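You operate a simulated robot arm through the tools that you are given. There is no shell and no other tool.

You run a simulated robot arm. Do the job below in one go: nothing can be reset, and whatever is moved stays where it is left.

TASK
Put the slab on the top of the brown table away on the kneader end of the bin bench. Stack the black disc marked "No 26" from the top of the brown table on top of the black disc marked "No 95". Put the tall white tin on the top of the brown table away on the shelf under the wall cupboard. Take the green handled jug and leave it on the top of the drum fan. The order is free. Set down upright: tall white tin, green handled jug.

It is judged by the outcome, as a careful person would: the job done as asked, and still so three seconds after it is handed in. It fails if anything else is knocked over, pushed out of place, dropped, spilled or broken.

THE ROBOT
A 6-joint arm with a two-finger gripper on a trunk, on a base that drives. Base frame: it is fixed to the floor where the robot stands at the start and does not move with it; the origin is under the middle of the robot, x ahead of it, y to its left, z up. Units: mm, degrees, N and s.
With the tool pointing down near the work surface it reaches from about 360 to 860 mm from the robot's upright axis, wherever it stands. Its first joint turns from -166.0 to 166.0 degrees. Places, roughly: black disc [-3250, 1250, 750]; green handled jug [-3250, 1750, 750]; kneader end of the bin bench [-7400, -7300, 800]; shelf under the wall cupboard (22x58 cm) [-3480, 2580, 960]; slab [-2750, 1250, 750]; tall white tin (6x6x11 cm) [-2800, 1000, 800]; top of the drum fan [-1100, -1100, 500]. Payload 2.45 kg.
The TCP is the grasp point between the finger pads, 20 mm short of the fingertips. In the tool frame z runs along the fingers and y along their closing line. The gripper opens to 140 mm. The gripper's body begins 168 mm behind the TCP.
Orientation is that of the tool frame in the base frame, as a unit quaternion [w, x, y, z]. With the fingers straight down and closing along the base's y, the tool's x points along the base's -x, its y along +y and its z along -z.

THE INTERFACE
- The arm moves only by the tool jog_arm. Its argument "series" is a list of rows, each a list of 7 numbers: the turn, a rotation vector about the tool's x, y, z in units of 60 degrees (1.0 is 60 degrees), then the shift along the tool's x, y, z in units of 200 mm (1.0 is 200 mm), then the opening, from 0 (shut) to 1 (fully open). In form: [[ax, ay, az, x, y, z, gripper], ...]. A call has 1 to 20 rows; each row is the pose to reach, as a shift and turn from the pose commanded when the call began, along the tool's axes at that moment. A call with a number of a shift or a turn outside -1 to 1 is refused whole. Rows are played at 5 a second. More than 50 mm and 8.6 degrees between two rows, or a gripper value outside its range, and nothing of the call is played. Where a pose cannot be reached the arm comes as near as it can. A force on the tool above 40 N (or 10 N above the force at the start of the call, whichever is more), or a blocked arm, ends the call early, and 0.2 s more pass. Each finger travels about 45 mm/s and halts on what it meets, pressing with about 40 N; the grip force reading is that of the motor and also rises with nothing between the fingers. The clock runs only during rows and for 0.2 s after the last one: add rows that repeat a pose to give the fingers time. It gives the time, the measured TCP pose, the force on the tool (base axes), the opening and the grip force at its end, in the units of the frame above (readings bear some noise), with the torque about the TCP (base axes, N m) and any sound that the robot's microphone picked up.
- Cameras (640 x 400 px; columns grow to the right, rows downward): "scene" is now at [85.3, 130.7, 1846.3]; the picture's right is [-0.15, -0.99, 0.00], its down [-0.75, 0.11, -0.65] and it looks along [0.64, -0.10, -0.76] (base axes); focal length 275 px, centre (320, 200). "wrist" rides on the gripper at [78, 11, -209] in the tool frame; the picture's right is [-0.14, 0.99, 0.00], its down [-0.92, -0.13, -0.37] and it looks along [-0.37, -0.05, 0.93] (tool axes); focal length 280 px, centre (320, 200).
- get_image(camera): a new picture of that camera. The clock stands still meanwhile.
- move_column(by): slides the trunk up (or, below 0, down) by that many mm; the arm and the scene camera ride with it, the base frame stays. It gives what a move gives, with no picture.
- base_move(legs): drives the robot by 1 to 6 legs, each [ahead, left, turn to the left] in mm, mm and degrees, along the robot's own axes; the way and the turn of a leg run together, so that a leg with both is an arc; at most 1500 mm and 180 degrees a leg. The arm and the cameras ride along, it lands a little off, and it stops where it bumps. It gives what a move gives.
- head_to(pan, tilt): turns the head with the scene camera to pan (to the left, within 143 degrees either way) and tilt (down, from -29 to 69), counted from straight ahead of the robot. It gives what a move gives.
- pixel_to_xyz(camera, pixels): for up to 12 pixels [column, row] of the newest picture of that camera ("zoom" is the newest enlarged one), the place [x, y, z] in the base frame of the surface seen there, good to about 2 mm. The clock stands still meanwhile.
- enlarge(camera, box): a new picture of the part [left, top, right, bottom] of that camera's present view, enlarged. The clock stands still meanwhile.
- close_job(): hands the job in; it is judged then, once.

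Open the gripper and draw the arm clear of the work before you hand the job in, unless the task says otherwise.

The tools are called after "Emit:" as name(argument=value, ...) on one line, values as JSON. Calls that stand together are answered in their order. jog_arm: Moves the arm, as the interface text tells. Its arguments: {"type":"object","properties":{"series":{"type":"array","items":{"type":"array","items":{"type":"number"}}}},"required":["series"]} The other tools are called the same way: move_column (by) slides the trunk up or down; base_move (legs) drives the base; head_to (pan, tilt) turns the head that bears the scene camera; get_image (camera) takes a picture; pixel_to_xyz (camera, pixels) gives the place of the surface under pixels of a picture; enlarge (camera, box) takes an enlarged picture of a part of a camera's view; close_job () hands the job in.

At the start:

```text
t: 0.0
tool_pos: [502.5, -20.8, 1055.9]
ee_rot: [0.0, 0.0, 1.0, 0.001]
force: [-1.3, 0.0, -0.3]
ft_torque: [-0.01, -0.03, 0.01]
opening: 140.3
gripper_force: 0.0
trunk travel left (down, up): [-100.0, 130.0]
robot x, y, heading: [1.4, 2.2, -0.1]
head pan, tilt: [-8.6, 49.6]
```

scene: 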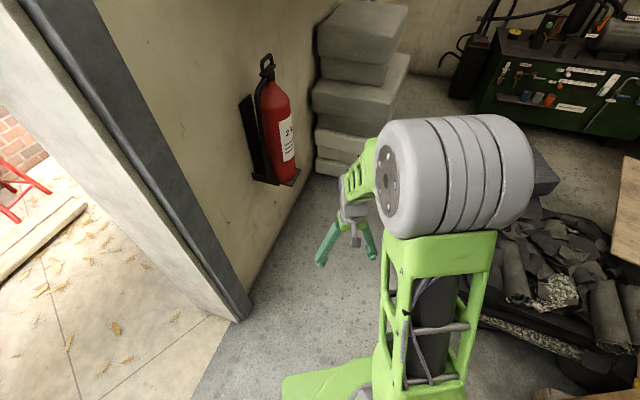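
wrist: 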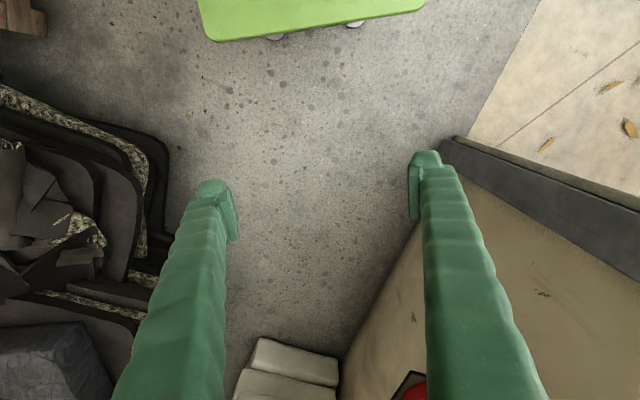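

The scene picture shows a wall and clutter ahead; the work lies behind me (x about -3000). I look around with the head first.

Emit:
head_to(pan=140, tilt=20)

```text
t: 2.3
tool_pos: [503.3, -20.1, 1057.0]
ee_rot: [0.0, -0.001, 1.0, 0.0]
force: [0.7, -0.6, -0.7]
ft_torque: [0.01, 0.01, 0.02]
opening: 139.7
gripper_force: 0.1
trunk travel left (down, up): [-100.0, 130.0]
robot x, y, heading: [-1.4, 1.1, -0.2]
head pan, tilt: [140.0, 20.0]
```

The head is now turned to the left rear; I take a picture.

Emit:
get_image(camera="scene")

```text
taken
```

scene: 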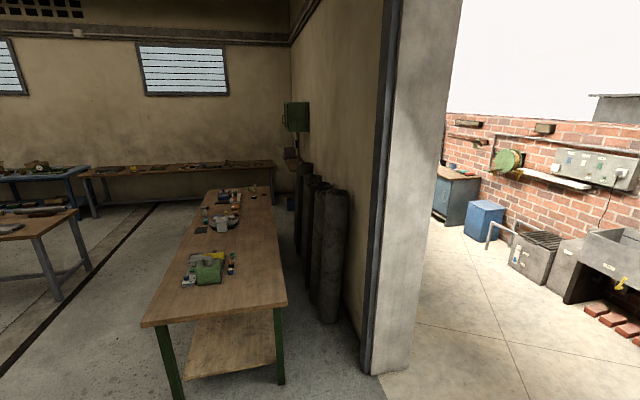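

A long brown table with things on it runs from pixel (215,310) to (240,190). I enlarge it and also look the other way afterwards.

Emit:
enlarge(camera="scene", box=[140, 160, 300, 320])

Emit:
pixel_to_xyz(camera="scene", pixels=[[145, 325], [285, 303], [208, 192], [270, 187], [210, 270], [222, 226], [297, 115], [290, 152], [320, 310], [370, 370], [190, 388], [283, 380]])

```text
2.50 times, centred on (220, 240) of scene
```

zoom: 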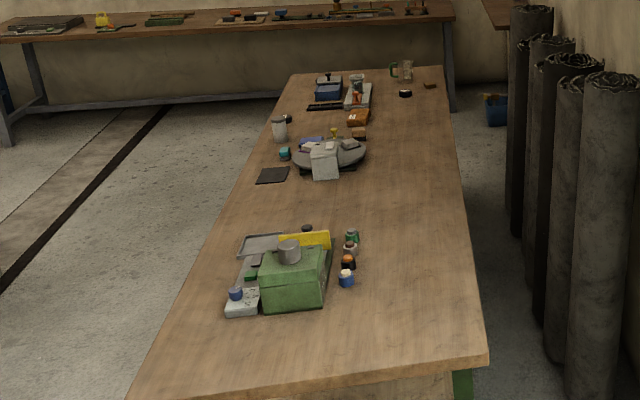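

```text
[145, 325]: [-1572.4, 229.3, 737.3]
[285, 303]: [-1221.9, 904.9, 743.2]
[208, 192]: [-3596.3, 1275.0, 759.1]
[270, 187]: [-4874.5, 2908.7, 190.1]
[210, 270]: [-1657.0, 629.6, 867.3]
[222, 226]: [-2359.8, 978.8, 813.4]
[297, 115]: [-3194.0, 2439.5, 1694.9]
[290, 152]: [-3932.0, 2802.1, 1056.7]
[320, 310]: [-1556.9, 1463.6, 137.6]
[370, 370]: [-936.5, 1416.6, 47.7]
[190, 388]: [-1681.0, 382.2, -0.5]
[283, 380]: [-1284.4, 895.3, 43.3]
```

In the zoom I see a glass jug with green handle at (402,72), a black disc at (405,93) and another at (286,118), a white/grey tin at (279,130), a dark slab at (272,175). I measure them.

Emit:
pixel_to_xyz(camera="zoom", pixels=[[402, 72], [405, 94], [287, 119], [279, 132], [272, 175], [430, 86], [355, 118], [360, 134], [285, 153], [290, 72], [443, 68], [490, 355]])

Emit:
enlarge(camera="scene", box=[195, 180, 265, 240])

```text
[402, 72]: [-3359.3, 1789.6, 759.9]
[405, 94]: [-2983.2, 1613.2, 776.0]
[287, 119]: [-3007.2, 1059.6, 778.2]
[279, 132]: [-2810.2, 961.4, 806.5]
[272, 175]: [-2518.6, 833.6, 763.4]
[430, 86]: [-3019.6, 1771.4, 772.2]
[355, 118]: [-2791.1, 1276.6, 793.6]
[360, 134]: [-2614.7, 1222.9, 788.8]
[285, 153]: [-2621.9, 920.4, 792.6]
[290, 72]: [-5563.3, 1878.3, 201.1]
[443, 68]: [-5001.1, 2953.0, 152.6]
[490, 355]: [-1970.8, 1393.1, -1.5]
```

```text
6.67 times, centred on (230, 210) of scene
```

zoom: 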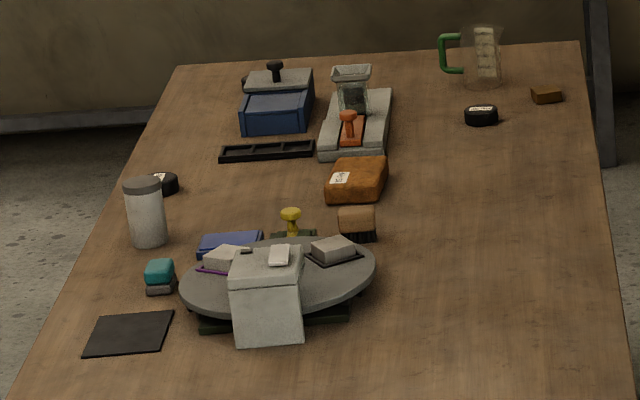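

The orange-brown labelled block at zoom (355,180) fits the slab; discs at (481,115) and (163,184), perhaps another behind the blue box (245,80). I look at the other side of the room next.

Emit:
head_to(pan=-140, tilt=20)

Emit:
get_image(camera="scene")

```text
t: 6.2
tool_pos: [501.4, -20.3, 1056.6]
ee_rot: [0.001, 0.0, 1.0, 0.0]
force: [-0.7, 0.4, -0.4]
ft_torque: [-0.04, 0.0, 0.04]
opening: 140.1
gripper_force: 0.1
trunk travel left (down, up): [-100.0, 130.0]
robot x, y, heading: [0.5, -3.3, 0.2]
head pan, tilt: [-140.0, 20.0]
```

```text
taken
```

scene: 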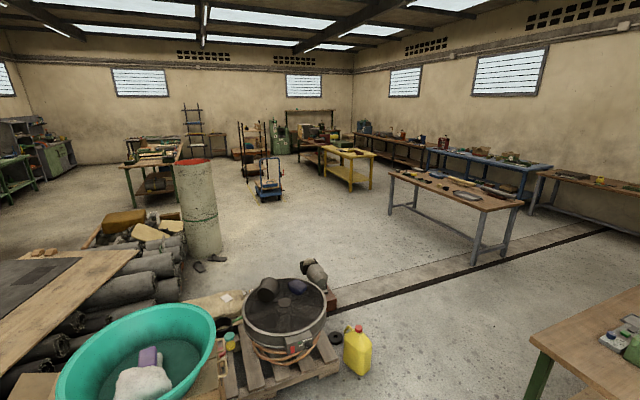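

The drum fan with mesh top is at (285,310); the room's far side holds several benches. I measure landmarks and enlarge.

Emit:
pixel_to_xyz(camera="scene", pixels=[[285, 310], [255, 325], [315, 310], [357, 355], [340, 300], [310, 152], [322, 140], [280, 130], [350, 158], [405, 178], [450, 200], [202, 250]])

Emit:
enlarge(camera="scene", box=[220, 90, 400, 200])

Emit:
enlarge(camera="scene", box=[200, 250, 390, 400])

```text
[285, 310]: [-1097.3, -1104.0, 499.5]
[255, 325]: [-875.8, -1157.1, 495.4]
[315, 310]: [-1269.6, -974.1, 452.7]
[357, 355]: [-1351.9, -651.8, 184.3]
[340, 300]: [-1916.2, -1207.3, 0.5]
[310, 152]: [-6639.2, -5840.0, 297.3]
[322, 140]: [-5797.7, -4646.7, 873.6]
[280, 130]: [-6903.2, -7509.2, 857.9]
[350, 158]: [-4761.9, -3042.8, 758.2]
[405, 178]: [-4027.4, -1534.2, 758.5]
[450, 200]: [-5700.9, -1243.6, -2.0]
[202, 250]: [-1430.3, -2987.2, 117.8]
```

```text
3.56 times, centred on (310, 145) of scene
```

zoom: 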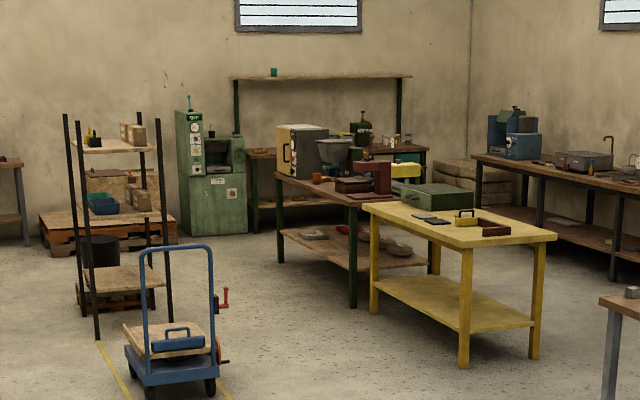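

```text
2.67 times, centred on (295, 325) of scene
```

zoom: 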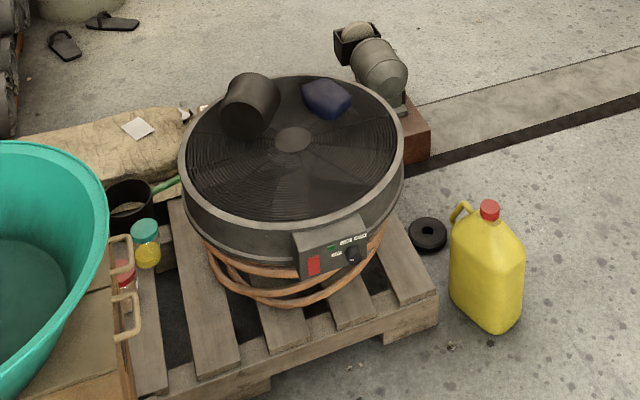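

The drum fan's top centre is at (-1097,-1104,500) with a dark cylinder and a blue bag on it. I check my own base footprint by looking down at it, front and sides.

Emit:
get_image(camera="wrist")

Emit:
pixel_to_xyz(camera="wrist", pixels=[[212, 40], [420, 8], [275, 38], [355, 22]])

Emit:
head_to(pan=90, tilt=69)

Emit:
get_image(camera="scene")

```text
taken
```

wrist: 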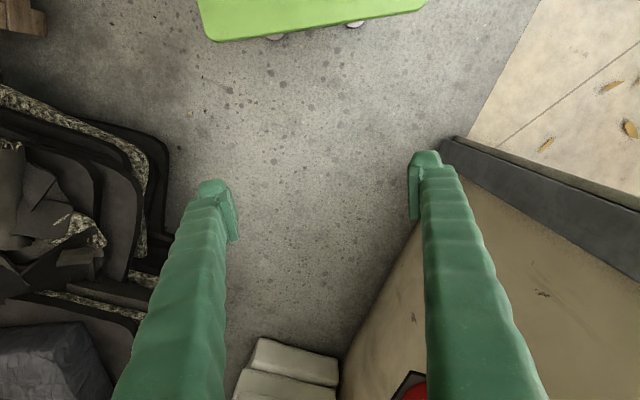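

```text
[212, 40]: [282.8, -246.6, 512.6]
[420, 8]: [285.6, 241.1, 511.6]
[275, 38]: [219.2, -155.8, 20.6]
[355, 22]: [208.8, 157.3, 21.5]
```

```text
t: 9.5
tool_pos: [503.0, -20.7, 1056.4]
ee_rot: [0.0, 0.0, 1.0, 0.0]
force: [0.0, -0.8, -0.8]
ft_torque: [0.03, 0.01, 0.05]
opening: 139.9
gripper_force: 0.0
trunk travel left (down, up): [-100.0, 130.0]
robot x, y, heading: [-1.6, -0.6, 0.0]
head pan, tilt: [90.0, 68.8]
```

```text
taken
```

scene: 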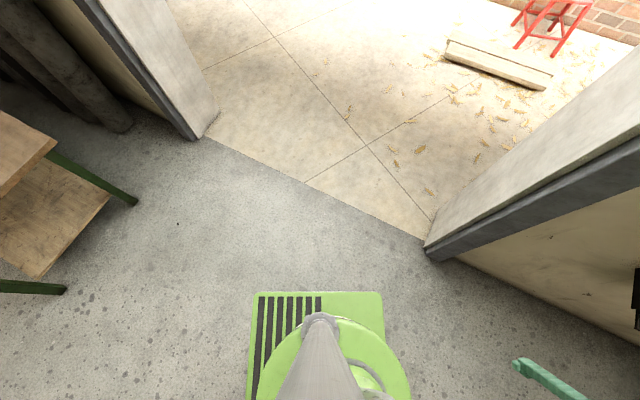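

The base top is at z≈512 with front edge at x≈284 and half-width 245. I measure its rear edge from pixels (258,295) and (383,293).

Emit:
pixel_to_xyz(camera="scene", pixels=[[258, 295], [383, 295], [252, 390], [30, 175], [50, 145], [60, 290], [130, 200], [200, 135], [120, 130], [30, 275], [5, 190], [430, 250]])

Emit:
head_to(pan=143, tilt=50)

Emit:
get_image(camera="scene")

Emit:
head_to(pan=-143, tilt=50)

Emit:
get_image(camera="scene")

```text
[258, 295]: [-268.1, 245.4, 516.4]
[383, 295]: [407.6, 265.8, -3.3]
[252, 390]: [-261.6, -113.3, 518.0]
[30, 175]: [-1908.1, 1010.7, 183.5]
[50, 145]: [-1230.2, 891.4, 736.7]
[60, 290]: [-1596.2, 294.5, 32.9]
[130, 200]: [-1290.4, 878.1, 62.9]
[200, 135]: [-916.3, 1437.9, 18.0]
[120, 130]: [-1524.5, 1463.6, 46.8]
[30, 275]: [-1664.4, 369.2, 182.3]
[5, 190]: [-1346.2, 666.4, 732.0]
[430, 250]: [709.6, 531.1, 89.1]
```

```text
t: 10.7
tool_pos: [502.8, -20.4, 1057.0]
ee_rot: [0.0, 0.001, 1.0, 0.0]
force: [-0.4, -0.8, 0.6]
ft_torque: [0.01, -0.03, 0.01]
opening: 139.9
gripper_force: 0.0
trunk travel left (down, up): [-100.0, 130.0]
robot x, y, heading: [4.1, 0.5, 0.4]
head pan, tilt: [143.0, 50.0]
```

```text
taken
```

scene: 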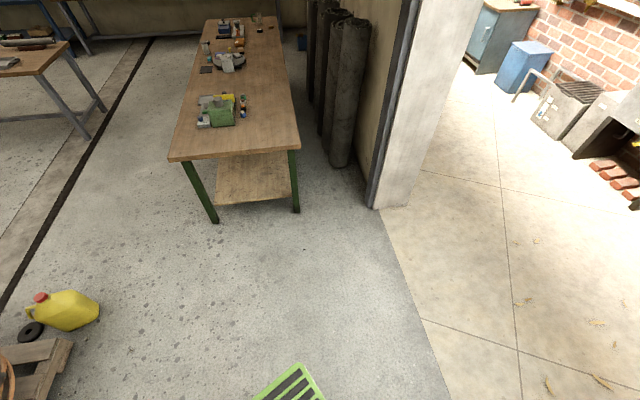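

```text
t: 14.6
tool_pos: [502.2, -20.9, 1056.3]
ee_rot: [0.001, 0.0, 1.0, 0.0]
force: [-0.7, -0.1, 0.0]
ft_torque: [-0.03, 0.0, -0.03]
opening: 140.3
gripper_force: 0.0
trunk travel left (down, up): [-100.0, 130.0]
robot x, y, heading: [-4.1, -1.2, 0.2]
head pan, tilt: [-143.0, 50.0]
```

```text
taken
```

scene: 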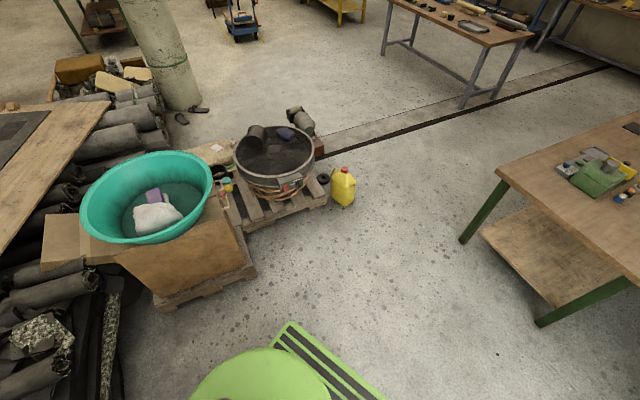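

Base footprint is x -265..284, y ±245, 515 mm tall. I measure the yellow can and the pallet near my route.

Emit:
pixel_to_xyz(camera="scene", pixels=[[332, 175], [355, 182], [343, 207], [345, 170], [328, 200], [310, 208], [465, 242], [540, 325], [498, 170], [468, 105], [300, 125], [490, 230]])

Emit:
head_to(pan=143, tilt=30)

```text
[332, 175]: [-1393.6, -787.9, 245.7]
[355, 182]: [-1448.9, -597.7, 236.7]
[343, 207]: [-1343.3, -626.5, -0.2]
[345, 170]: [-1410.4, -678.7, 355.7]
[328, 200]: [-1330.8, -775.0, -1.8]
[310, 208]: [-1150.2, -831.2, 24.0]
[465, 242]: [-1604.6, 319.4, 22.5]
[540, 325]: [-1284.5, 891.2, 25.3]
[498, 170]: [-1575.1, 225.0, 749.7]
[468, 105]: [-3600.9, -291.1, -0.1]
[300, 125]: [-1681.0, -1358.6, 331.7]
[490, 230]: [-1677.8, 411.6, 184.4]
```

```text
t: 18.6
tool_pos: [502.5, -19.6, 1056.9]
ee_rot: [0.0, 0.0, 1.0, 0.0]
force: [-0.3, 0.7, 0.7]
ft_torque: [-0.02, 0.01, -0.02]
opening: 140.0
gripper_force: 0.1
trunk travel left (down, up): [-100.0, 130.0]
robot x, y, heading: [2.0, 0.4, 0.2]
head pan, tilt: [143.0, 30.0]
```

The can's nearest side is about 640 mm off the table edge line, leaving a lane. I turn to face along the table and drive the first part.

Emit:
base_move(legs=[[0, 0, 152.5], [700, 600, 0]])

Emit:
head_to(pan=0, tilt=35)

Emit:
get_image(camera="scene")

```text
t: 30.4
tool_pos: [-1316.1, 100.7, 1056.6]
ee_rot: [0.0, 0.965, -0.262, 0.0]
force: [-1.3, -0.2, -0.1]
ft_torque: [-0.02, 0.0, -0.01]
opening: 139.9
gripper_force: 0.1
trunk travel left (down, up): [-100.0, 130.0]
robot x, y, heading: [-893.0, -170.6, 150.0]
head pan, tilt: [143.0, 30.0]
```

```text
t: 32.7
tool_pos: [-1315.9, 99.8, 1056.6]
ee_rot: [0.0, 0.965, -0.261, 0.0]
force: [-0.2, -0.7, 0.7]
ft_torque: [0.05, 0.01, -0.01]
opening: 139.9
gripper_force: 0.0
trunk travel left (down, up): [-100.0, 130.0]
robot x, y, heading: [-890.2, -171.4, 149.6]
head pan, tilt: [0.0, 35.0]
```

```text
taken
```

scene: 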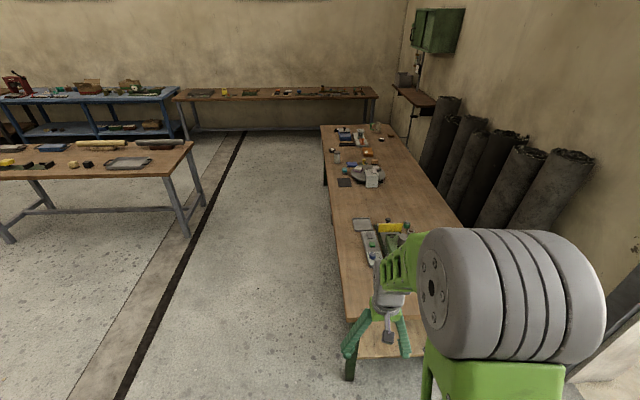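

The robot is at (-891,-171), heading 149.8. I correct the heading and proceed past the table's corner.

Emit:
base_move(legs=[[0, 0, 2.8], [440, 250, 0]])

```text
t: 36.1
tool_pos: [-1836.0, 58.3, 1056.7]
ee_rot: [0.0, 0.972, -0.235, 0.0]
force: [0.0, -1.2, 0.4]
ft_torque: [0.02, 0.0, 0.02]
opening: 140.1
gripper_force: 0.0
trunk travel left (down, up): [-100.0, 130.0]
robot x, y, heading: [-1401.3, -185.9, 152.8]
head pan, tilt: [0.0, 35.0]
```

The robot is at s=-343, p=-290 along the table, as intended. I drive ahead along the table's left side.

Emit:
base_move(legs=[[400, 40, 0], [1000, 20, 0]])

Emit:
head_to(pan=-50, tilt=45)

Emit:
get_image(camera="scene")

```text
t: 43.3
tool_pos: [-3097.0, 647.0, 1056.5]
ee_rot: [0.0, 0.971, -0.239, 0.0]
force: [-0.7, -0.3, 0.0]
ft_torque: [-0.01, 0.01, 0.03]
opening: 139.9
gripper_force: 0.0
trunk travel left (down, up): [-100.0, 130.0]
robot x, y, heading: [-2659.9, 396.1, 152.3]
head pan, tilt: [0.0, 35.0]
```

```text
t: 44.5
tool_pos: [-3096.1, 647.8, 1056.9]
ee_rot: [0.0, 0.971, -0.24, 0.0]
force: [1.3, 0.7, -1.1]
ft_torque: [0.01, 0.01, 0.01]
opening: 139.9
gripper_force: 0.1
trunk travel left (down, up): [-100.0, 130.0]
robot x, y, heading: [-2659.7, 395.5, 152.2]
head pan, tilt: [-50.0, 45.0]
```

```text
taken
```

scene: 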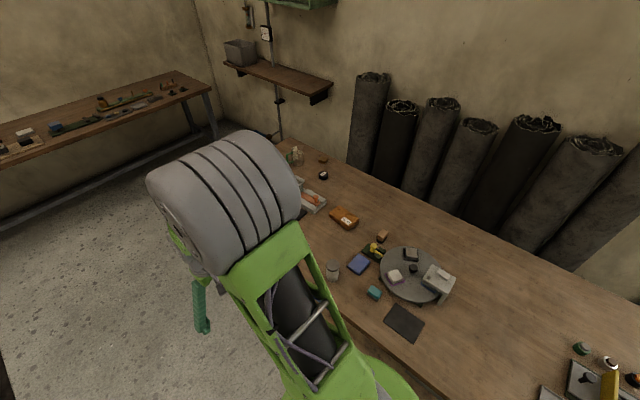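

The arm hides part of the table; I enlarge the visible part to read the discs and the slab.

Emit:
enlarge(camera="scene", box=[270, 130, 470, 350])

Emit:
enlarge(camera="scene", box=[200, 0, 350, 150])

```text
1.82 times, centred on (370, 240) of scene
```

zoom: 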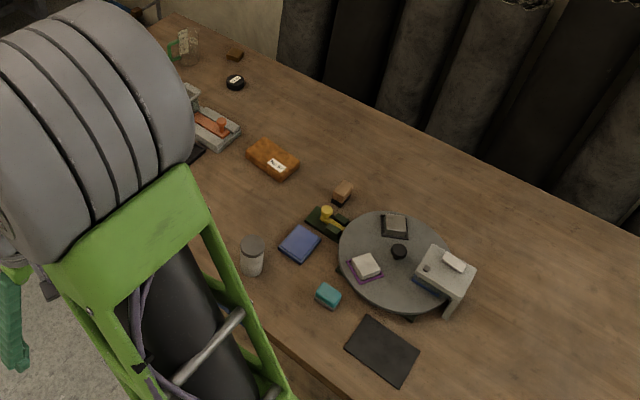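

```text
2.67 times, centred on (275, 75) of scene
```

zoom: 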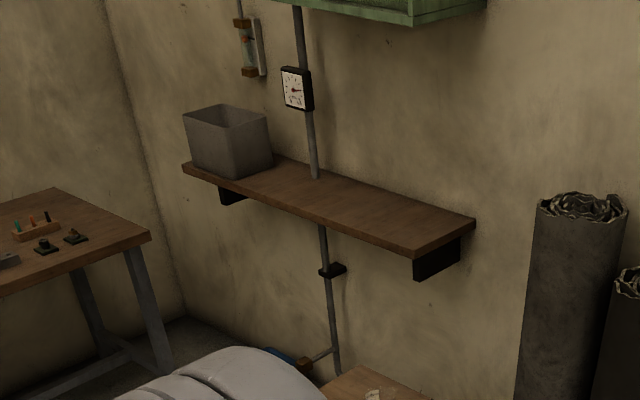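

I zoom on the slab, the visible disc and the tin to read labels.

Emit:
enlarge(camera="scene", box=[300, 145, 370, 240])

Emit:
pixel_to_xyz(camera="scene", pixels=[[322, 175], [343, 217], [332, 271], [375, 293], [402, 323], [358, 264], [383, 235], [316, 198]])

```text
4.21 times, centred on (335, 192) of scene
```

zoom: 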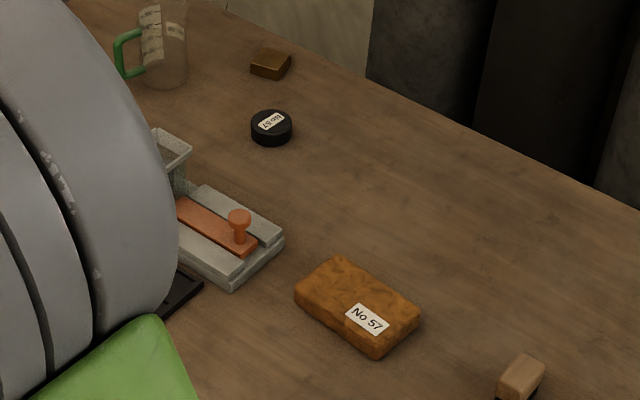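

```text
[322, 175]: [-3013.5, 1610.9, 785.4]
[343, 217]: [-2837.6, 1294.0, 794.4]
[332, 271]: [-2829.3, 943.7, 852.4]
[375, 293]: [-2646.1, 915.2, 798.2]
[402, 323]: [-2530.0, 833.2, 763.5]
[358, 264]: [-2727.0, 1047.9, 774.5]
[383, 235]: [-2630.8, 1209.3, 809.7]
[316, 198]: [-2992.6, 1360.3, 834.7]
```

The slab reads "No 57" and the right-hand disc seems to read "No 57/67". I drive further along so that the arm no longer hides the far items, then look back.

Emit:
base_move(legs=[[850, 30, 0]])

Emit:
head_to(pan=-100, tilt=45)

Emit:
get_image(camera="scene")

```text
t: 49.0
tool_pos: [-3858.6, 1020.6, 1056.3]
ee_rot: [-0.001, 0.97, -0.243, 0.0]
force: [0.3, -0.1, 0.5]
ft_torque: [0.0, -0.04, -0.04]
opening: 140.0
gripper_force: 0.1
trunk travel left (down, up): [-100.0, 130.0]
robot x, y, heading: [-3424.1, 765.1, 152.0]
head pan, tilt: [-50.0, 45.0]
```

```text
t: 50.2
tool_pos: [-3857.2, 1020.5, 1056.1]
ee_rot: [0.0, 0.97, -0.243, -0.001]
force: [0.5, 0.3, 0.2]
ft_torque: [0.0, 0.0, -0.02]
opening: 140.2
gripper_force: 0.1
trunk travel left (down, up): [-100.0, 130.0]
robot x, y, heading: [-3424.2, 767.2, 151.7]
head pan, tilt: [-100.0, 45.0]
```

```text
taken
```

scene: 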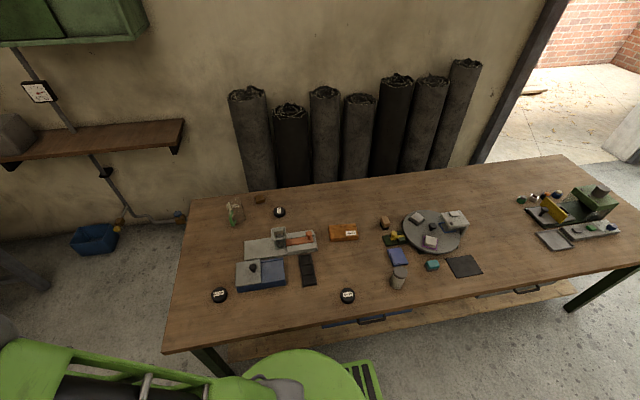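

Now three discs are visible at (219,294), (347,296) and (279,211), plus the jug at (232,212). I zoom in on them to read the labels.

Emit:
enlarge(camera="scene", box=[200, 270, 250, 315])

Emit:
enlarge(camera="scene", box=[325, 270, 375, 315])

Emit:
enlarge(camera="scene", box=[255, 190, 305, 235])

Emit:
enlarge(camera="scene", box=[180, 180, 420, 320])

Emit:
pixel_to_xyz(camera="scene", pixels=[[219, 295], [347, 296], [279, 211], [237, 212], [345, 230], [398, 275], [162, 352], [190, 200], [165, 130], [60, 145], [95, 235], [309, 270]])

```text
8.89 times, centred on (225, 292) of scene
```

zoom: 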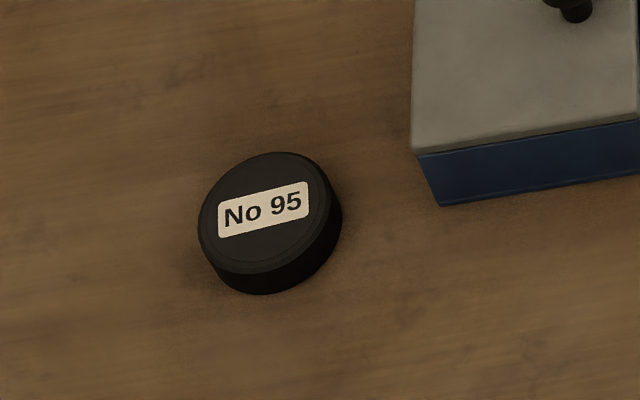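

```text
8.89 times, centred on (350, 292) of scene
```

zoom: 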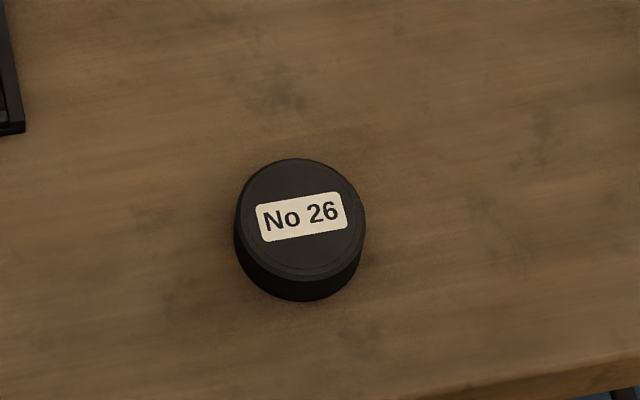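

```text
8.89 times, centred on (280, 212) of scene
```

zoom: 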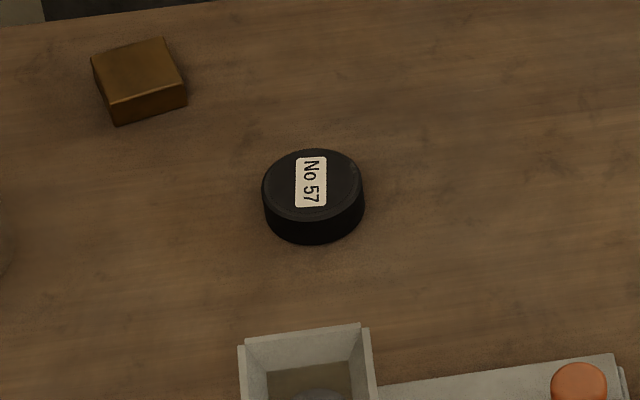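

```text
2.67 times, centred on (300, 250) of scene
```

zoom: 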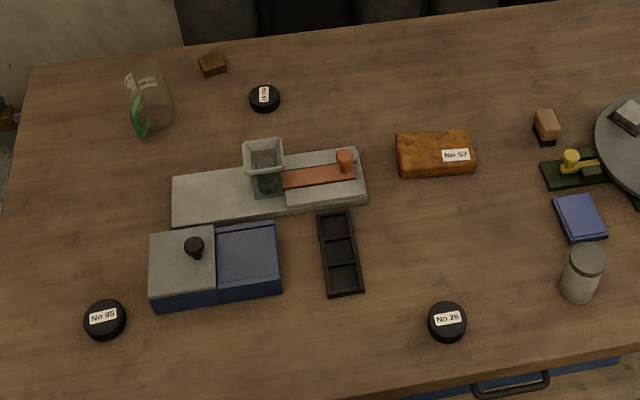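

```text
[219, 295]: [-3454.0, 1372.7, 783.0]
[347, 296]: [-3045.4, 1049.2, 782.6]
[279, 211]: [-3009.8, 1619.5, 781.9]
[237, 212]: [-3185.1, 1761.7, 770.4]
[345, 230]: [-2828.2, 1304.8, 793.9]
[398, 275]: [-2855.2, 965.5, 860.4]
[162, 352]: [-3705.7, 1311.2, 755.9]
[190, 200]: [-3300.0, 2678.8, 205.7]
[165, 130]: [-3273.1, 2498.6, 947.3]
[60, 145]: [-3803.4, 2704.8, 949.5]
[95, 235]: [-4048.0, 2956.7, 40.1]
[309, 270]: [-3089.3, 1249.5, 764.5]
```

Labels are clear: No 95 at (-3454,1373), No 26 at (-3045,1049), and the other disc is No 57 (leave it). I turn the robot to face the table, so both discs lie ahead of it.

Emit:
base_move(legs=[[0, 0, -89.3]])

Emit:
get_image(camera="wrist")

```text
t: 54.3
tool_pos: [-3178.6, 1203.7, 1055.5]
ee_rot: [0.0, -0.522, 0.853, 0.0]
force: [0.6, -0.2, -0.1]
ft_torque: [0.04, 0.03, -0.02]
opening: 140.3
gripper_force: 0.1
trunk travel left (down, up): [-100.0, 130.0]
robot x, y, heading: [-3425.3, 763.7, 63.2]
head pan, tilt: [-100.0, 45.0]
```

```text
taken
```

wrist: 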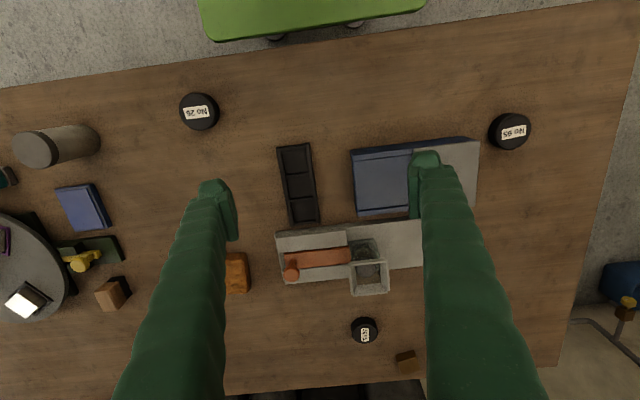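

The wrist view shows No 26 at (199,112), No 95 at (512,130), tin at (55,145), slab at (237,272). I measure disc tops, edges and the table.

Emit:
pixel_to_xyz(camera="wrist", pixels=[[199, 112], [182, 110], [216, 110], [199, 94], [199, 126], [165, 115], [513, 130], [494, 130], [530, 130], [513, 116], [513, 144], [560, 160]])

Emit:
enlarge(camera="wrist", box=[160, 80, 240, 150])

Emit:
enlarge(camera="wrist", box=[470, 90, 560, 170])

```text
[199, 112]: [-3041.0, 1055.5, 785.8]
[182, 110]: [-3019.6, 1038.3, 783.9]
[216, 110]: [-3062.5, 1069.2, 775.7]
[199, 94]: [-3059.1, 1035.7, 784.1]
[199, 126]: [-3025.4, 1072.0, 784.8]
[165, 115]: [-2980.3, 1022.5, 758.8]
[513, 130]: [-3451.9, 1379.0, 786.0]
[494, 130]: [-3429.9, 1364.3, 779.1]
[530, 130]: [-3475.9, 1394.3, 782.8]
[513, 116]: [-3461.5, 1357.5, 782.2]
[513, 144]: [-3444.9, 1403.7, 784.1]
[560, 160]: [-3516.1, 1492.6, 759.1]
```

```text
5.71 times, centred on (200, 115) of wrist
```

zoom: 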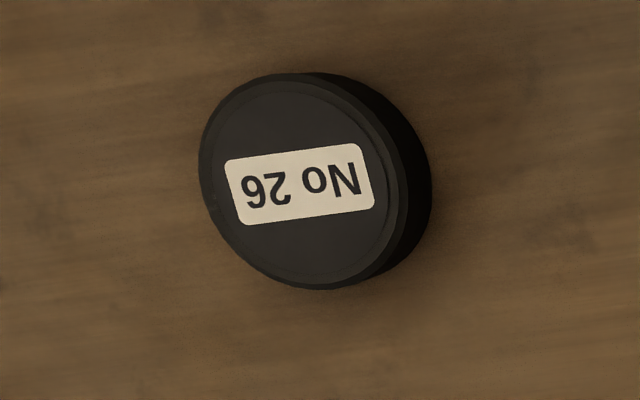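

```text
5.00 times, centred on (515, 130) of wrist
```

zoom: 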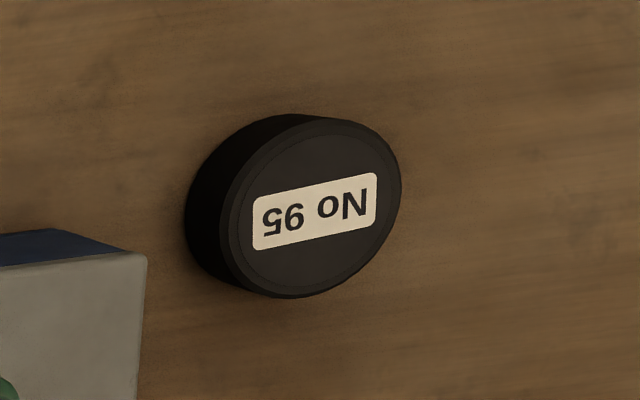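

Disc tops lie at z≈784 over the table at 758. I get exact centres through the zoom: first No 95 (newest zoom), then No 26.

Emit:
pixel_to_xyz(camera="zoom", pixels=[[315, 207], [234, 210], [396, 200], [330, 123], [300, 292]])

Emit:
enlarge(camera="wrist", box=[160, 80, 240, 150])

Emit:
pixel_to_xyz(camera="zoom", pixels=[[300, 182], [205, 180], [392, 185], [290, 80], [310, 284]])

```text
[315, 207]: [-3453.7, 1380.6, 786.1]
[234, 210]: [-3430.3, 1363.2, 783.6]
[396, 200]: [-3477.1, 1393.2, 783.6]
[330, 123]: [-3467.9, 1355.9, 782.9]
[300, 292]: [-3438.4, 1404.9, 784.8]
```

```text
5.71 times, centred on (200, 115) of wrist
```

zoom: 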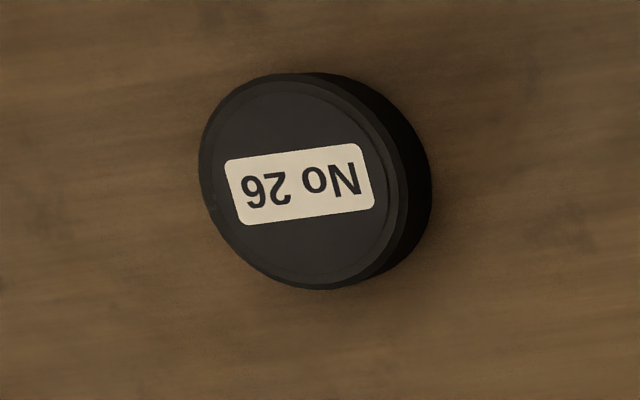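

```text
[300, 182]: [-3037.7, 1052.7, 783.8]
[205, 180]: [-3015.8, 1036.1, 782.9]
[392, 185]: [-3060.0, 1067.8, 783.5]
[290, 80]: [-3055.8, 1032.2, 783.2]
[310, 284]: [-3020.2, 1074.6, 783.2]
```

No 26 centre is (-3038,1052.7), No 95 centre (-3453.5,1379.5), diameter ≈56. I move the gripper above No 26, narrowing it to about 95 mm.

Emit:
jog_arm(series=[[0, 0, 0, 0.059, -0.162, 0.083, 0.68], [0, 0, 0, 0.118, -0.323, 0.167, 0.68], [0, 0, 0, 0.176, -0.485, 0.25, 0.68], [0, 0, 0, 0.235, -0.646, 0.333, 0.68], [0, 0, 0, 0.294, -0.808, 0.417, 0.68], [0, 0, 0, 0.3525, -0.9695, 0.5, 0.68], [0, 0, 0, 0.3525, -0.9695, 0.5, 0.68]])

Emit:
get_image(camera="wrist")

```text
t: 55.9
tool_pos: [-3036.9, 1053.2, 958.0]
ee_rot: [0.0, -0.523, 0.852, 0.0]
force: [-0.2, 0.4, 0.4]
ft_torque: [-0.02, 0.0, 0.05]
opening: 95.3
gripper_force: 0.1
trunk travel left (down, up): [-100.0, 130.0]
robot x, y, heading: [-3424.3, 765.9, 63.1]
head pan, tilt: [-100.0, 45.0]
```

```text
taken
```

wrist: 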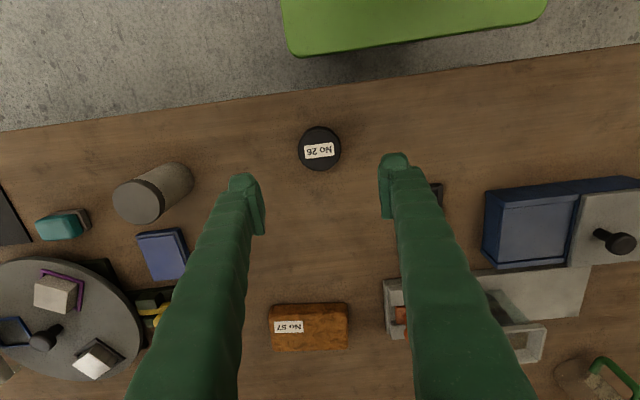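

The gripper sits over No 26 at (-3036.9,1053.2,958). I descend 177 mm, close on the disc, and let the fingers settle.

Emit:
jog_arm(series=[[0, 0, 0, 0, 0, 0.2, 0.68], [0, 0, 0, 0, 0, 0.4, 0.68], [0, 0, 0, 0, 0, 0.6, 0.68], [0, 0, 0, 0, 0, 0.75, 0.68], [0, 0, 0, 0, 0, 0.83, 0.68], [0, 0, 0, 0, 0, 0.88, 0.68], [0, 0, 0, 0, 0, 0.88, 0.68], [0, 0, 0, 0, 0, 0.88, 0.0], [0, 0, 0, 0, 0, 0.88, 0.0], [0, 0, 0, 0, 0, 0.88, 0.0], [0, 0, 0, 0, 0, 0.88, 0.0], [0, 0, 0, 0, 0, 0.88, 0.0], [0, 0, 0, 0, 0, 0.88, 0.0]])

```text
t: 58.7
tool_pos: [-3037.1, 1051.1, 782.7]
ee_rot: [0.0, -0.523, 0.852, 0.0]
force: [-0.6, -0.7, -1.2]
ft_torque: [0.04, 0.0, 0.0]
opening: 58.1
gripper_force: 40.5
trunk travel left (down, up): [-100.0, 130.0]
robot x, y, heading: [-3426.7, 764.7, 63.2]
head pan, tilt: [-100.0, 45.0]
```

The disc is gripped (opening 58.1, 40 N). I lift it 150 mm and start the traverse toward No 95.

Emit:
jog_arm(series=[[0, 0, 0, 0, 0, -0.1, 0], [0, 0, 0, 0, 0, -0.3, 0], [0, 0, 0, 0, 0, -0.5, 0], [0, 0, 0, 0, 0, -0.75, 0], [0, 0, 0, -0.04, 0.2, -0.75, 0], [0, 0, 0, -0.08, 0.4, -0.75, 0], [0, 0, 0, -0.12, 0.6, -0.75, 0], [0, 0, 0, -0.16, 0.8, -0.75, 0], [0, 0, 0, -0.17, 0.86, -0.75, 0], [0, 0, 0, -0.17, 0.86, -0.75, 0]])

Emit:
get_image(camera="wrist")

```text
t: 60.9
tool_pos: [-3176.5, 1163.0, 929.6]
ee_rot: [0.0, -0.522, 0.853, -0.001]
force: [-0.2, 0.8, -1.1]
ft_torque: [0.01, -0.01, 0.0]
opening: 58.2
gripper_force: 39.5
trunk travel left (down, up): [-100.0, 130.0]
robot x, y, heading: [-3424.3, 768.2, 62.8]
head pan, tilt: [-100.0, 45.0]
```

```text
taken
```

wrist: 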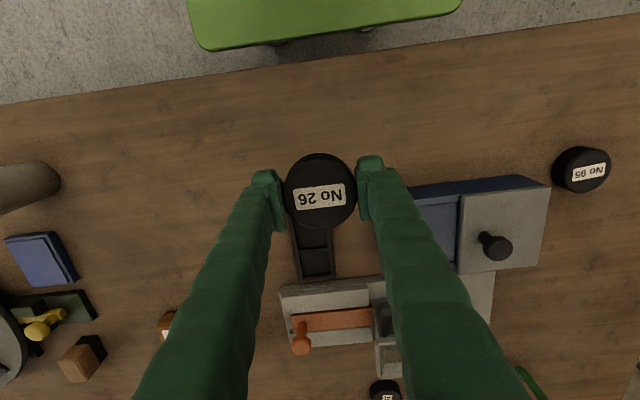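

Disc is held; No 95 is at right (582,170). The path should clear the blue box; I check the knob's height at (497,245) before going on.

Emit:
pixel_to_xyz(camera="wrist", pixels=[[497, 246], [505, 200], [583, 172]])

Emit:
jog_arm(series=[[0, 0, 0, -0.042, 0.216, 0, 0], [0, 0, 0, -0.084, 0.432, 0, 0], [0, 0, 0, -0.126, 0.648, 0, 0], [0, 0, 0, -0.167, 0.863, 0, 0], [0, 0, 0, -0.167, 0.863, 0, 0]])

```text
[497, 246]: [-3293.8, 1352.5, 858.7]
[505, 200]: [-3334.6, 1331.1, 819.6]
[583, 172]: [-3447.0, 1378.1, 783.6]
```

```text
t: 62.1
tool_pos: [-3313.5, 1270.0, 932.2]
ee_rot: [0.0, -0.522, 0.853, 0.0]
force: [1.0, 0.1, -0.3]
ft_torque: [-0.01, -0.01, 0.02]
opening: 58.5
gripper_force: 40.0
trunk travel left (down, up): [-100.0, 130.0]
robot x, y, heading: [-3426.5, 765.0, 63.1]
head pan, tilt: [-100.0, 45.0]
```

Remaining shift is about (-34, 174) mm in the tool frame; I complete it at height and check with the wrist camera.

Emit:
jog_arm(series=[[0, 0, 0, -0.042, 0.218, 0, 0], [0, 0, 0, -0.084, 0.436, 0, 0], [0, 0, 0, -0.126, 0.654, 0, 0], [0, 0, 0, -0.169, 0.8725, 0, 0], [0, 0, 0, -0.169, 0.8725, 0, 0]])

Emit:
get_image(camera="wrist")

```text
t: 63.3
tool_pos: [-3454.5, 1379.1, 931.6]
ee_rot: [0.0, -0.522, 0.853, 0.0]
force: [-0.1, 0.0, -1.2]
ft_torque: [0.0, -0.01, 0.0]
opening: 58.3
gripper_force: 40.3
trunk travel left (down, up): [-100.0, 130.0]
robot x, y, heading: [-3424.9, 763.2, 63.1]
head pan, tilt: [-100.0, 45.0]
```

```text
taken
```

wrist: 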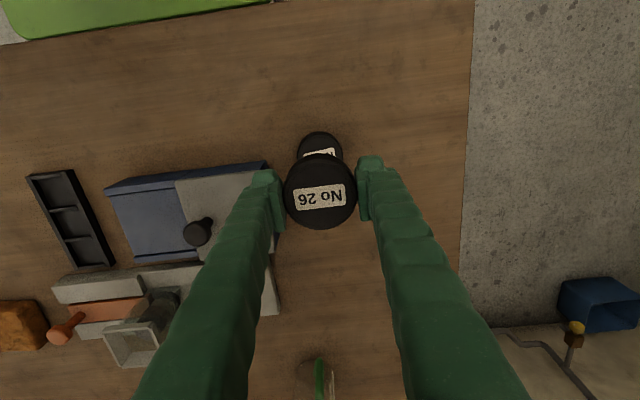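

The disc hangs over No 95. I measure the held disc's edges to check its centring.

Emit:
enlarge(camera="wrist", box=[270, 120, 370, 240])

```text
3.33 times, centred on (320, 180) of wrist
```

zoom: 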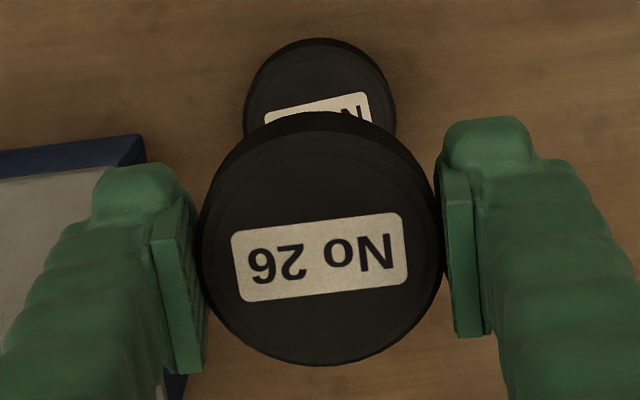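

The label's centre at zoom (320,257) should be the disc's centre; I measure it and the rim.

Emit:
pixel_to_xyz(camera="zoom", pixels=[[320, 257], [320, 355], [320, 140], [210, 240], [430, 240]])

```text
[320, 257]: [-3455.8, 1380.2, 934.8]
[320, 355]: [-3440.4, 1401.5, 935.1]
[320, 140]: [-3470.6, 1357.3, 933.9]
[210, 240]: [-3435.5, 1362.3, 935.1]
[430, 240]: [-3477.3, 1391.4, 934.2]
```

Held disc centre is (-3455.8,1379), within 2.5 mm of No 95's centre. I lower it about 122 mm with a tiny correction, keeping the grip.

Emit:
jog_arm(series=[[0, 0, 0, -0.005, -0.009, 0.15, 0], [0, 0, 0, -0.005, -0.009, 0.35, 0], [0, 0, 0, -0.005, -0.009, 0.5, 0], [0, 0, 0, -0.005, -0.009, 0.57, 0], [0, 0, 0, -0.005, -0.009, 0.6, 0], [0, 0, 0, -0.005, -0.009, 0.61, 0], [0, 0, 0, -0.005, -0.009, 0.61, 0]])

```text
t: 64.9
tool_pos: [-3451.4, 1378.5, 807.7]
ee_rot: [-0.001, -0.522, 0.853, 0.0]
force: [0.2, 0.1, -1.6]
ft_torque: [0.01, 0.02, 0.0]
opening: 58.5
gripper_force: 39.8
trunk travel left (down, up): [-100.0, 130.0]
robot x, y, heading: [-3425.1, 765.8, 63.1]
head pan, tilt: [-100.0, 45.0]
```

No contact yet by force; I creep down by 1 mm steps, watching the force.

Emit:
jog_arm(series=[[0, 0, 0, 0, 0, 0.005, 0], [0, 0, 0, 0, 0, 0.01, 0], [0, 0, 0, 0, 0, 0.01, 0]])

Emit:
get_image(camera="wrist")

```text
t: 65.7
tool_pos: [-3451.0, 1379.1, 805.8]
ee_rot: [0.0, -0.522, 0.853, 0.0]
force: [0.7, -1.3, 4.4]
ft_torque: [-0.02, -0.02, -0.04]
opening: 58.3
gripper_force: 39.8
trunk travel left (down, up): [-100.0, 130.0]
robot x, y, heading: [-3423.4, 764.8, 63.0]
head pan, tilt: [-100.0, 45.0]
```

```text
taken
```

wrist: 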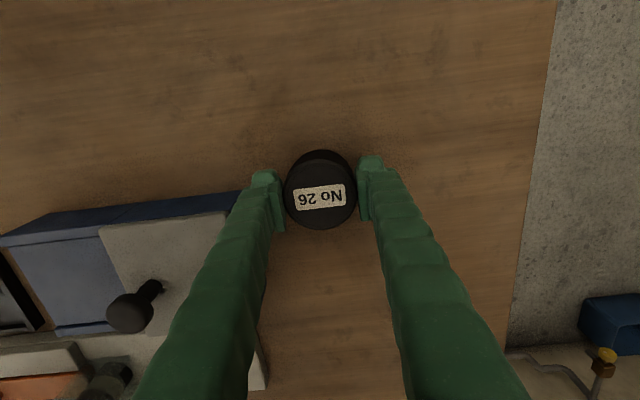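

Contact shows (+4.4 N). Before opening I check the room between the left finger and the blue box edge at (238,195).

Emit:
pixel_to_xyz(camera="wrist", pixels=[[236, 196], [222, 216], [240, 240], [225, 193], [258, 360]])

```text
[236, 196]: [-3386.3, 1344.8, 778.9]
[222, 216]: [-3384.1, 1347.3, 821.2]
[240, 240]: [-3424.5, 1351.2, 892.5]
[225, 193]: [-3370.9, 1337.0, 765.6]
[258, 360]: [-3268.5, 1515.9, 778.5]
```

The box edge is 75 mm from the TCP along the closing line; opening to 76 mm (finger outside at 52 mm) is safe. I open, wait, and rise straight up.

Emit:
jog_arm(series=[[0, 0, 0, 0, 0, 0, 0.54], [0, 0, 0, 0, 0, 0, 0.54], [0, 0, 0, 0, 0, 0, 0.54], [0, 0, 0, 0, 0, 0, 0.54], [0, 0, 0, 0, 0, -0.1, 0.54], [0, 0, 0, 0, 0, -0.3, 0.54], [0, 0, 0, 0, 0, -0.5, 0.54], [0, 0, 0, 0, 0, -0.75, 0.54], [0, 0, 0, 0, 0, -1.0, 0.54], [0, 0, 0, 0, 0, -1.0, 0.54]])

Emit:
get_image(camera="wrist")

```text
t: 67.9
tool_pos: [-3452.6, 1380.8, 1007.1]
ee_rot: [0.0, -0.523, 0.852, 0.001]
force: [-0.2, 1.0, -0.2]
ft_torque: [-0.03, 0.04, 0.02]
opening: 75.4
gripper_force: 0.1
trunk travel left (down, up): [-100.0, 130.0]
robot x, y, heading: [-3428.1, 769.5, 63.0]
head pan, tilt: [-100.0, 45.0]
```

```text
taken
```

wrist: 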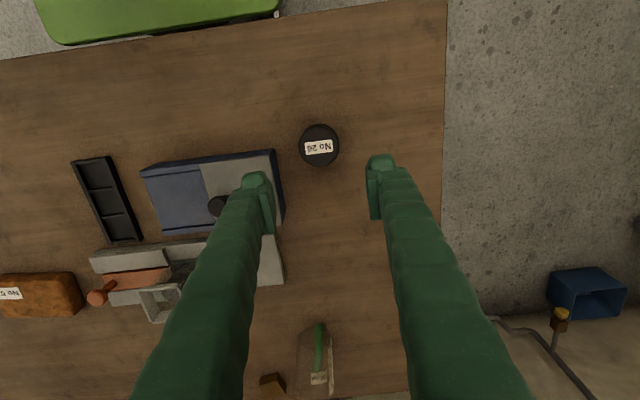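

No 26 sits on No 95 at (320,147). I verify the stack with the scene camera.

Emit:
head_to(pan=20, tilt=50)

Emit:
get_image(camera="scene")

```text
t: 69.9
tool_pos: [-3452.3, 1380.8, 1007.4]
ee_rot: [0.0, -0.522, 0.853, 0.0]
force: [-1.0, 0.2, -0.3]
ft_torque: [0.0, -0.03, 0.02]
opening: 75.4
gripper_force: 0.2
trunk travel left (down, up): [-100.0, 130.0]
robot x, y, heading: [-3420.9, 766.9, 63.1]
head pan, tilt: [20.0, 50.0]
```

```text
taken
```

scene: 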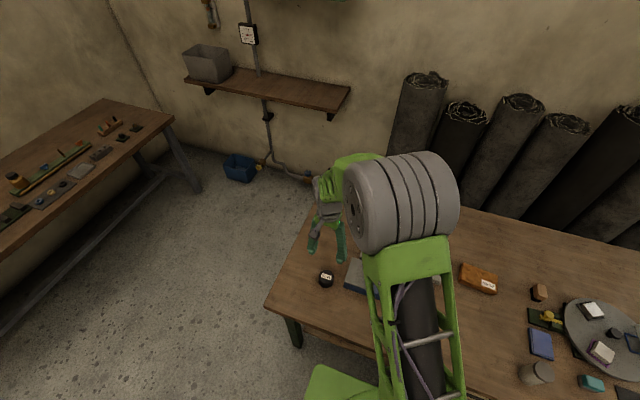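

Emit:
enlarge(camera="scene", box=[295, 250, 360, 300])

Emit:
pixel_to_xyz(camera="scene", pixels=[[347, 88], [250, 82], [187, 72], [330, 108], [296, 85], [240, 170], [200, 185], [270, 305], [300, 340], [130, 120], [165, 115], [535, 372]])

```text
8.00 times, centred on (328, 275) of scene
```

zoom: 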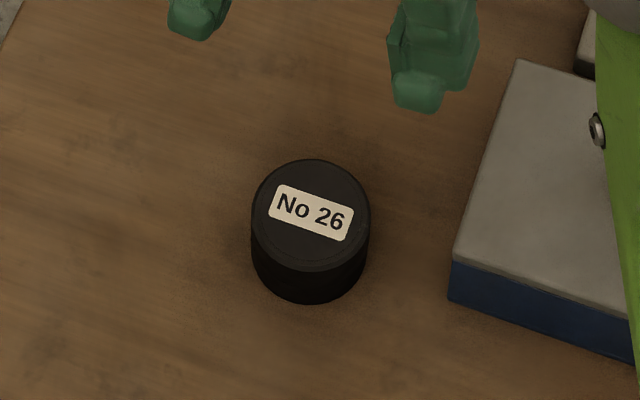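

```text
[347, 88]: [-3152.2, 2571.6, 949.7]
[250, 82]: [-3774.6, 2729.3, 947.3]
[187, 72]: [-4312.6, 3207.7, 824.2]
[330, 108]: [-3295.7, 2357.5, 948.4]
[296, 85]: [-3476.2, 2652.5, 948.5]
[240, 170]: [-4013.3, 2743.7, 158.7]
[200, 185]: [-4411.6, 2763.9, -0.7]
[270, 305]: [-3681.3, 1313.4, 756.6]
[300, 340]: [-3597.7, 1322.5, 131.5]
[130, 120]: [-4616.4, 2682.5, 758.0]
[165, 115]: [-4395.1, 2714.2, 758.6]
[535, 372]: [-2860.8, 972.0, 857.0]
```

The stack is clean ("No 26" on top). Next the tin: I strafe the base right by 300 mm so the tin lies nearly ahead.

Emit:
base_move(legs=[[0, -330, 0]])

Emit:
jog_arm(series=[[0, 0, 0, 0.05, -0.2, 0, 0.8], [0, 0, 0, 0.1, -0.4, 0, 0.8], [0, 0, 0, 0.15, -0.6, 0, 0.8], [0, 0, 0, 0.2, -0.8, 0, 0.8], [0, 0, 0, 0.25, -1.0, 0, 0.8], [0, 0, 0, 0.25, -1.0, 0, 0.8]])

Emit:
get_image(camera="wrist")

```text
t: 73.4
tool_pos: [-3155.1, 1230.3, 1008.2]
ee_rot: [0.0, -0.522, 0.853, 0.0]
force: [0.3, 1.1, -0.5]
ft_torque: [0.02, 0.02, 0.02]
opening: 75.7
gripper_force: 0.1
trunk travel left (down, up): [-100.0, 130.0]
robot x, y, heading: [-3128.1, 615.1, 62.8]
head pan, tilt: [20.0, 50.0]
```

```text
t: 74.8
tool_pos: [-2999.3, 1093.3, 1009.5]
ee_rot: [0.001, -0.522, 0.853, 0.0]
force: [0.4, 1.2, 0.6]
ft_torque: [0.0, 0.0, 0.0]
opening: 112.1
gripper_force: 0.1
trunk travel left (down, up): [-100.0, 130.0]
robot x, y, heading: [-3129.2, 611.7, 62.9]
head pan, tilt: [20.0, 50.0]
```

```text
taken
```

wrist: 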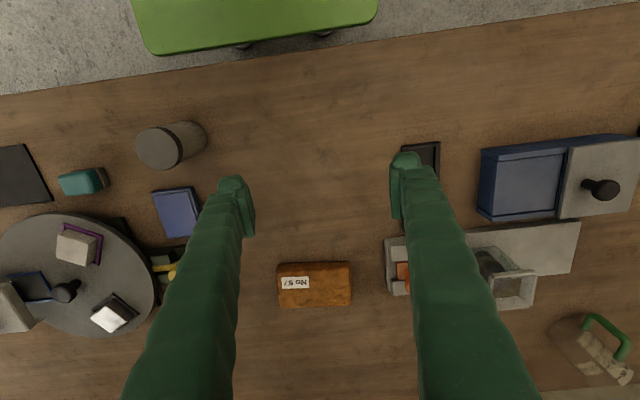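

The tin's top is at (158,148), with the blue box (178,212) and teal item (83,182) near but lower. I measure the tin top.

Emit:
enlarge(camera="wrist", box=[110, 100, 230, 190])

Emit:
pixel_to_xyz(camera="wrist", pixels=[[158, 149], [140, 150], [176, 147], [158, 132], [158, 166], [83, 182], [178, 213], [195, 135]])

```text
4.44 times, centred on (170, 145) of wrist
```

zoom: 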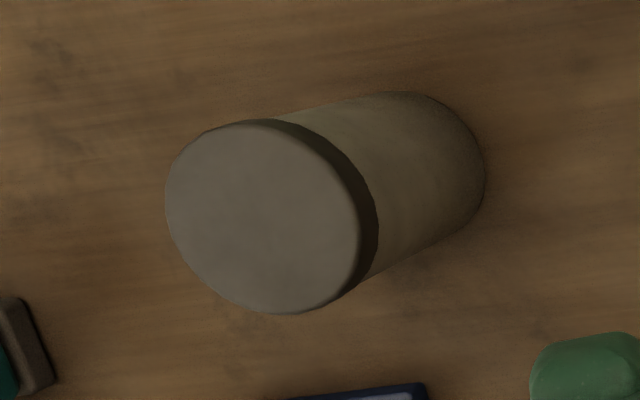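

```text
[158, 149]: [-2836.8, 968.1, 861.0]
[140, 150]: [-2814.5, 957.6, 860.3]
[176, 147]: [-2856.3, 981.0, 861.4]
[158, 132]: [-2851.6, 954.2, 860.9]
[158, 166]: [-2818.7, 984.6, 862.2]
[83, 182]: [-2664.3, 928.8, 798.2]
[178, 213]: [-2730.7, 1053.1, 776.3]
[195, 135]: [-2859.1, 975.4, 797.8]
```

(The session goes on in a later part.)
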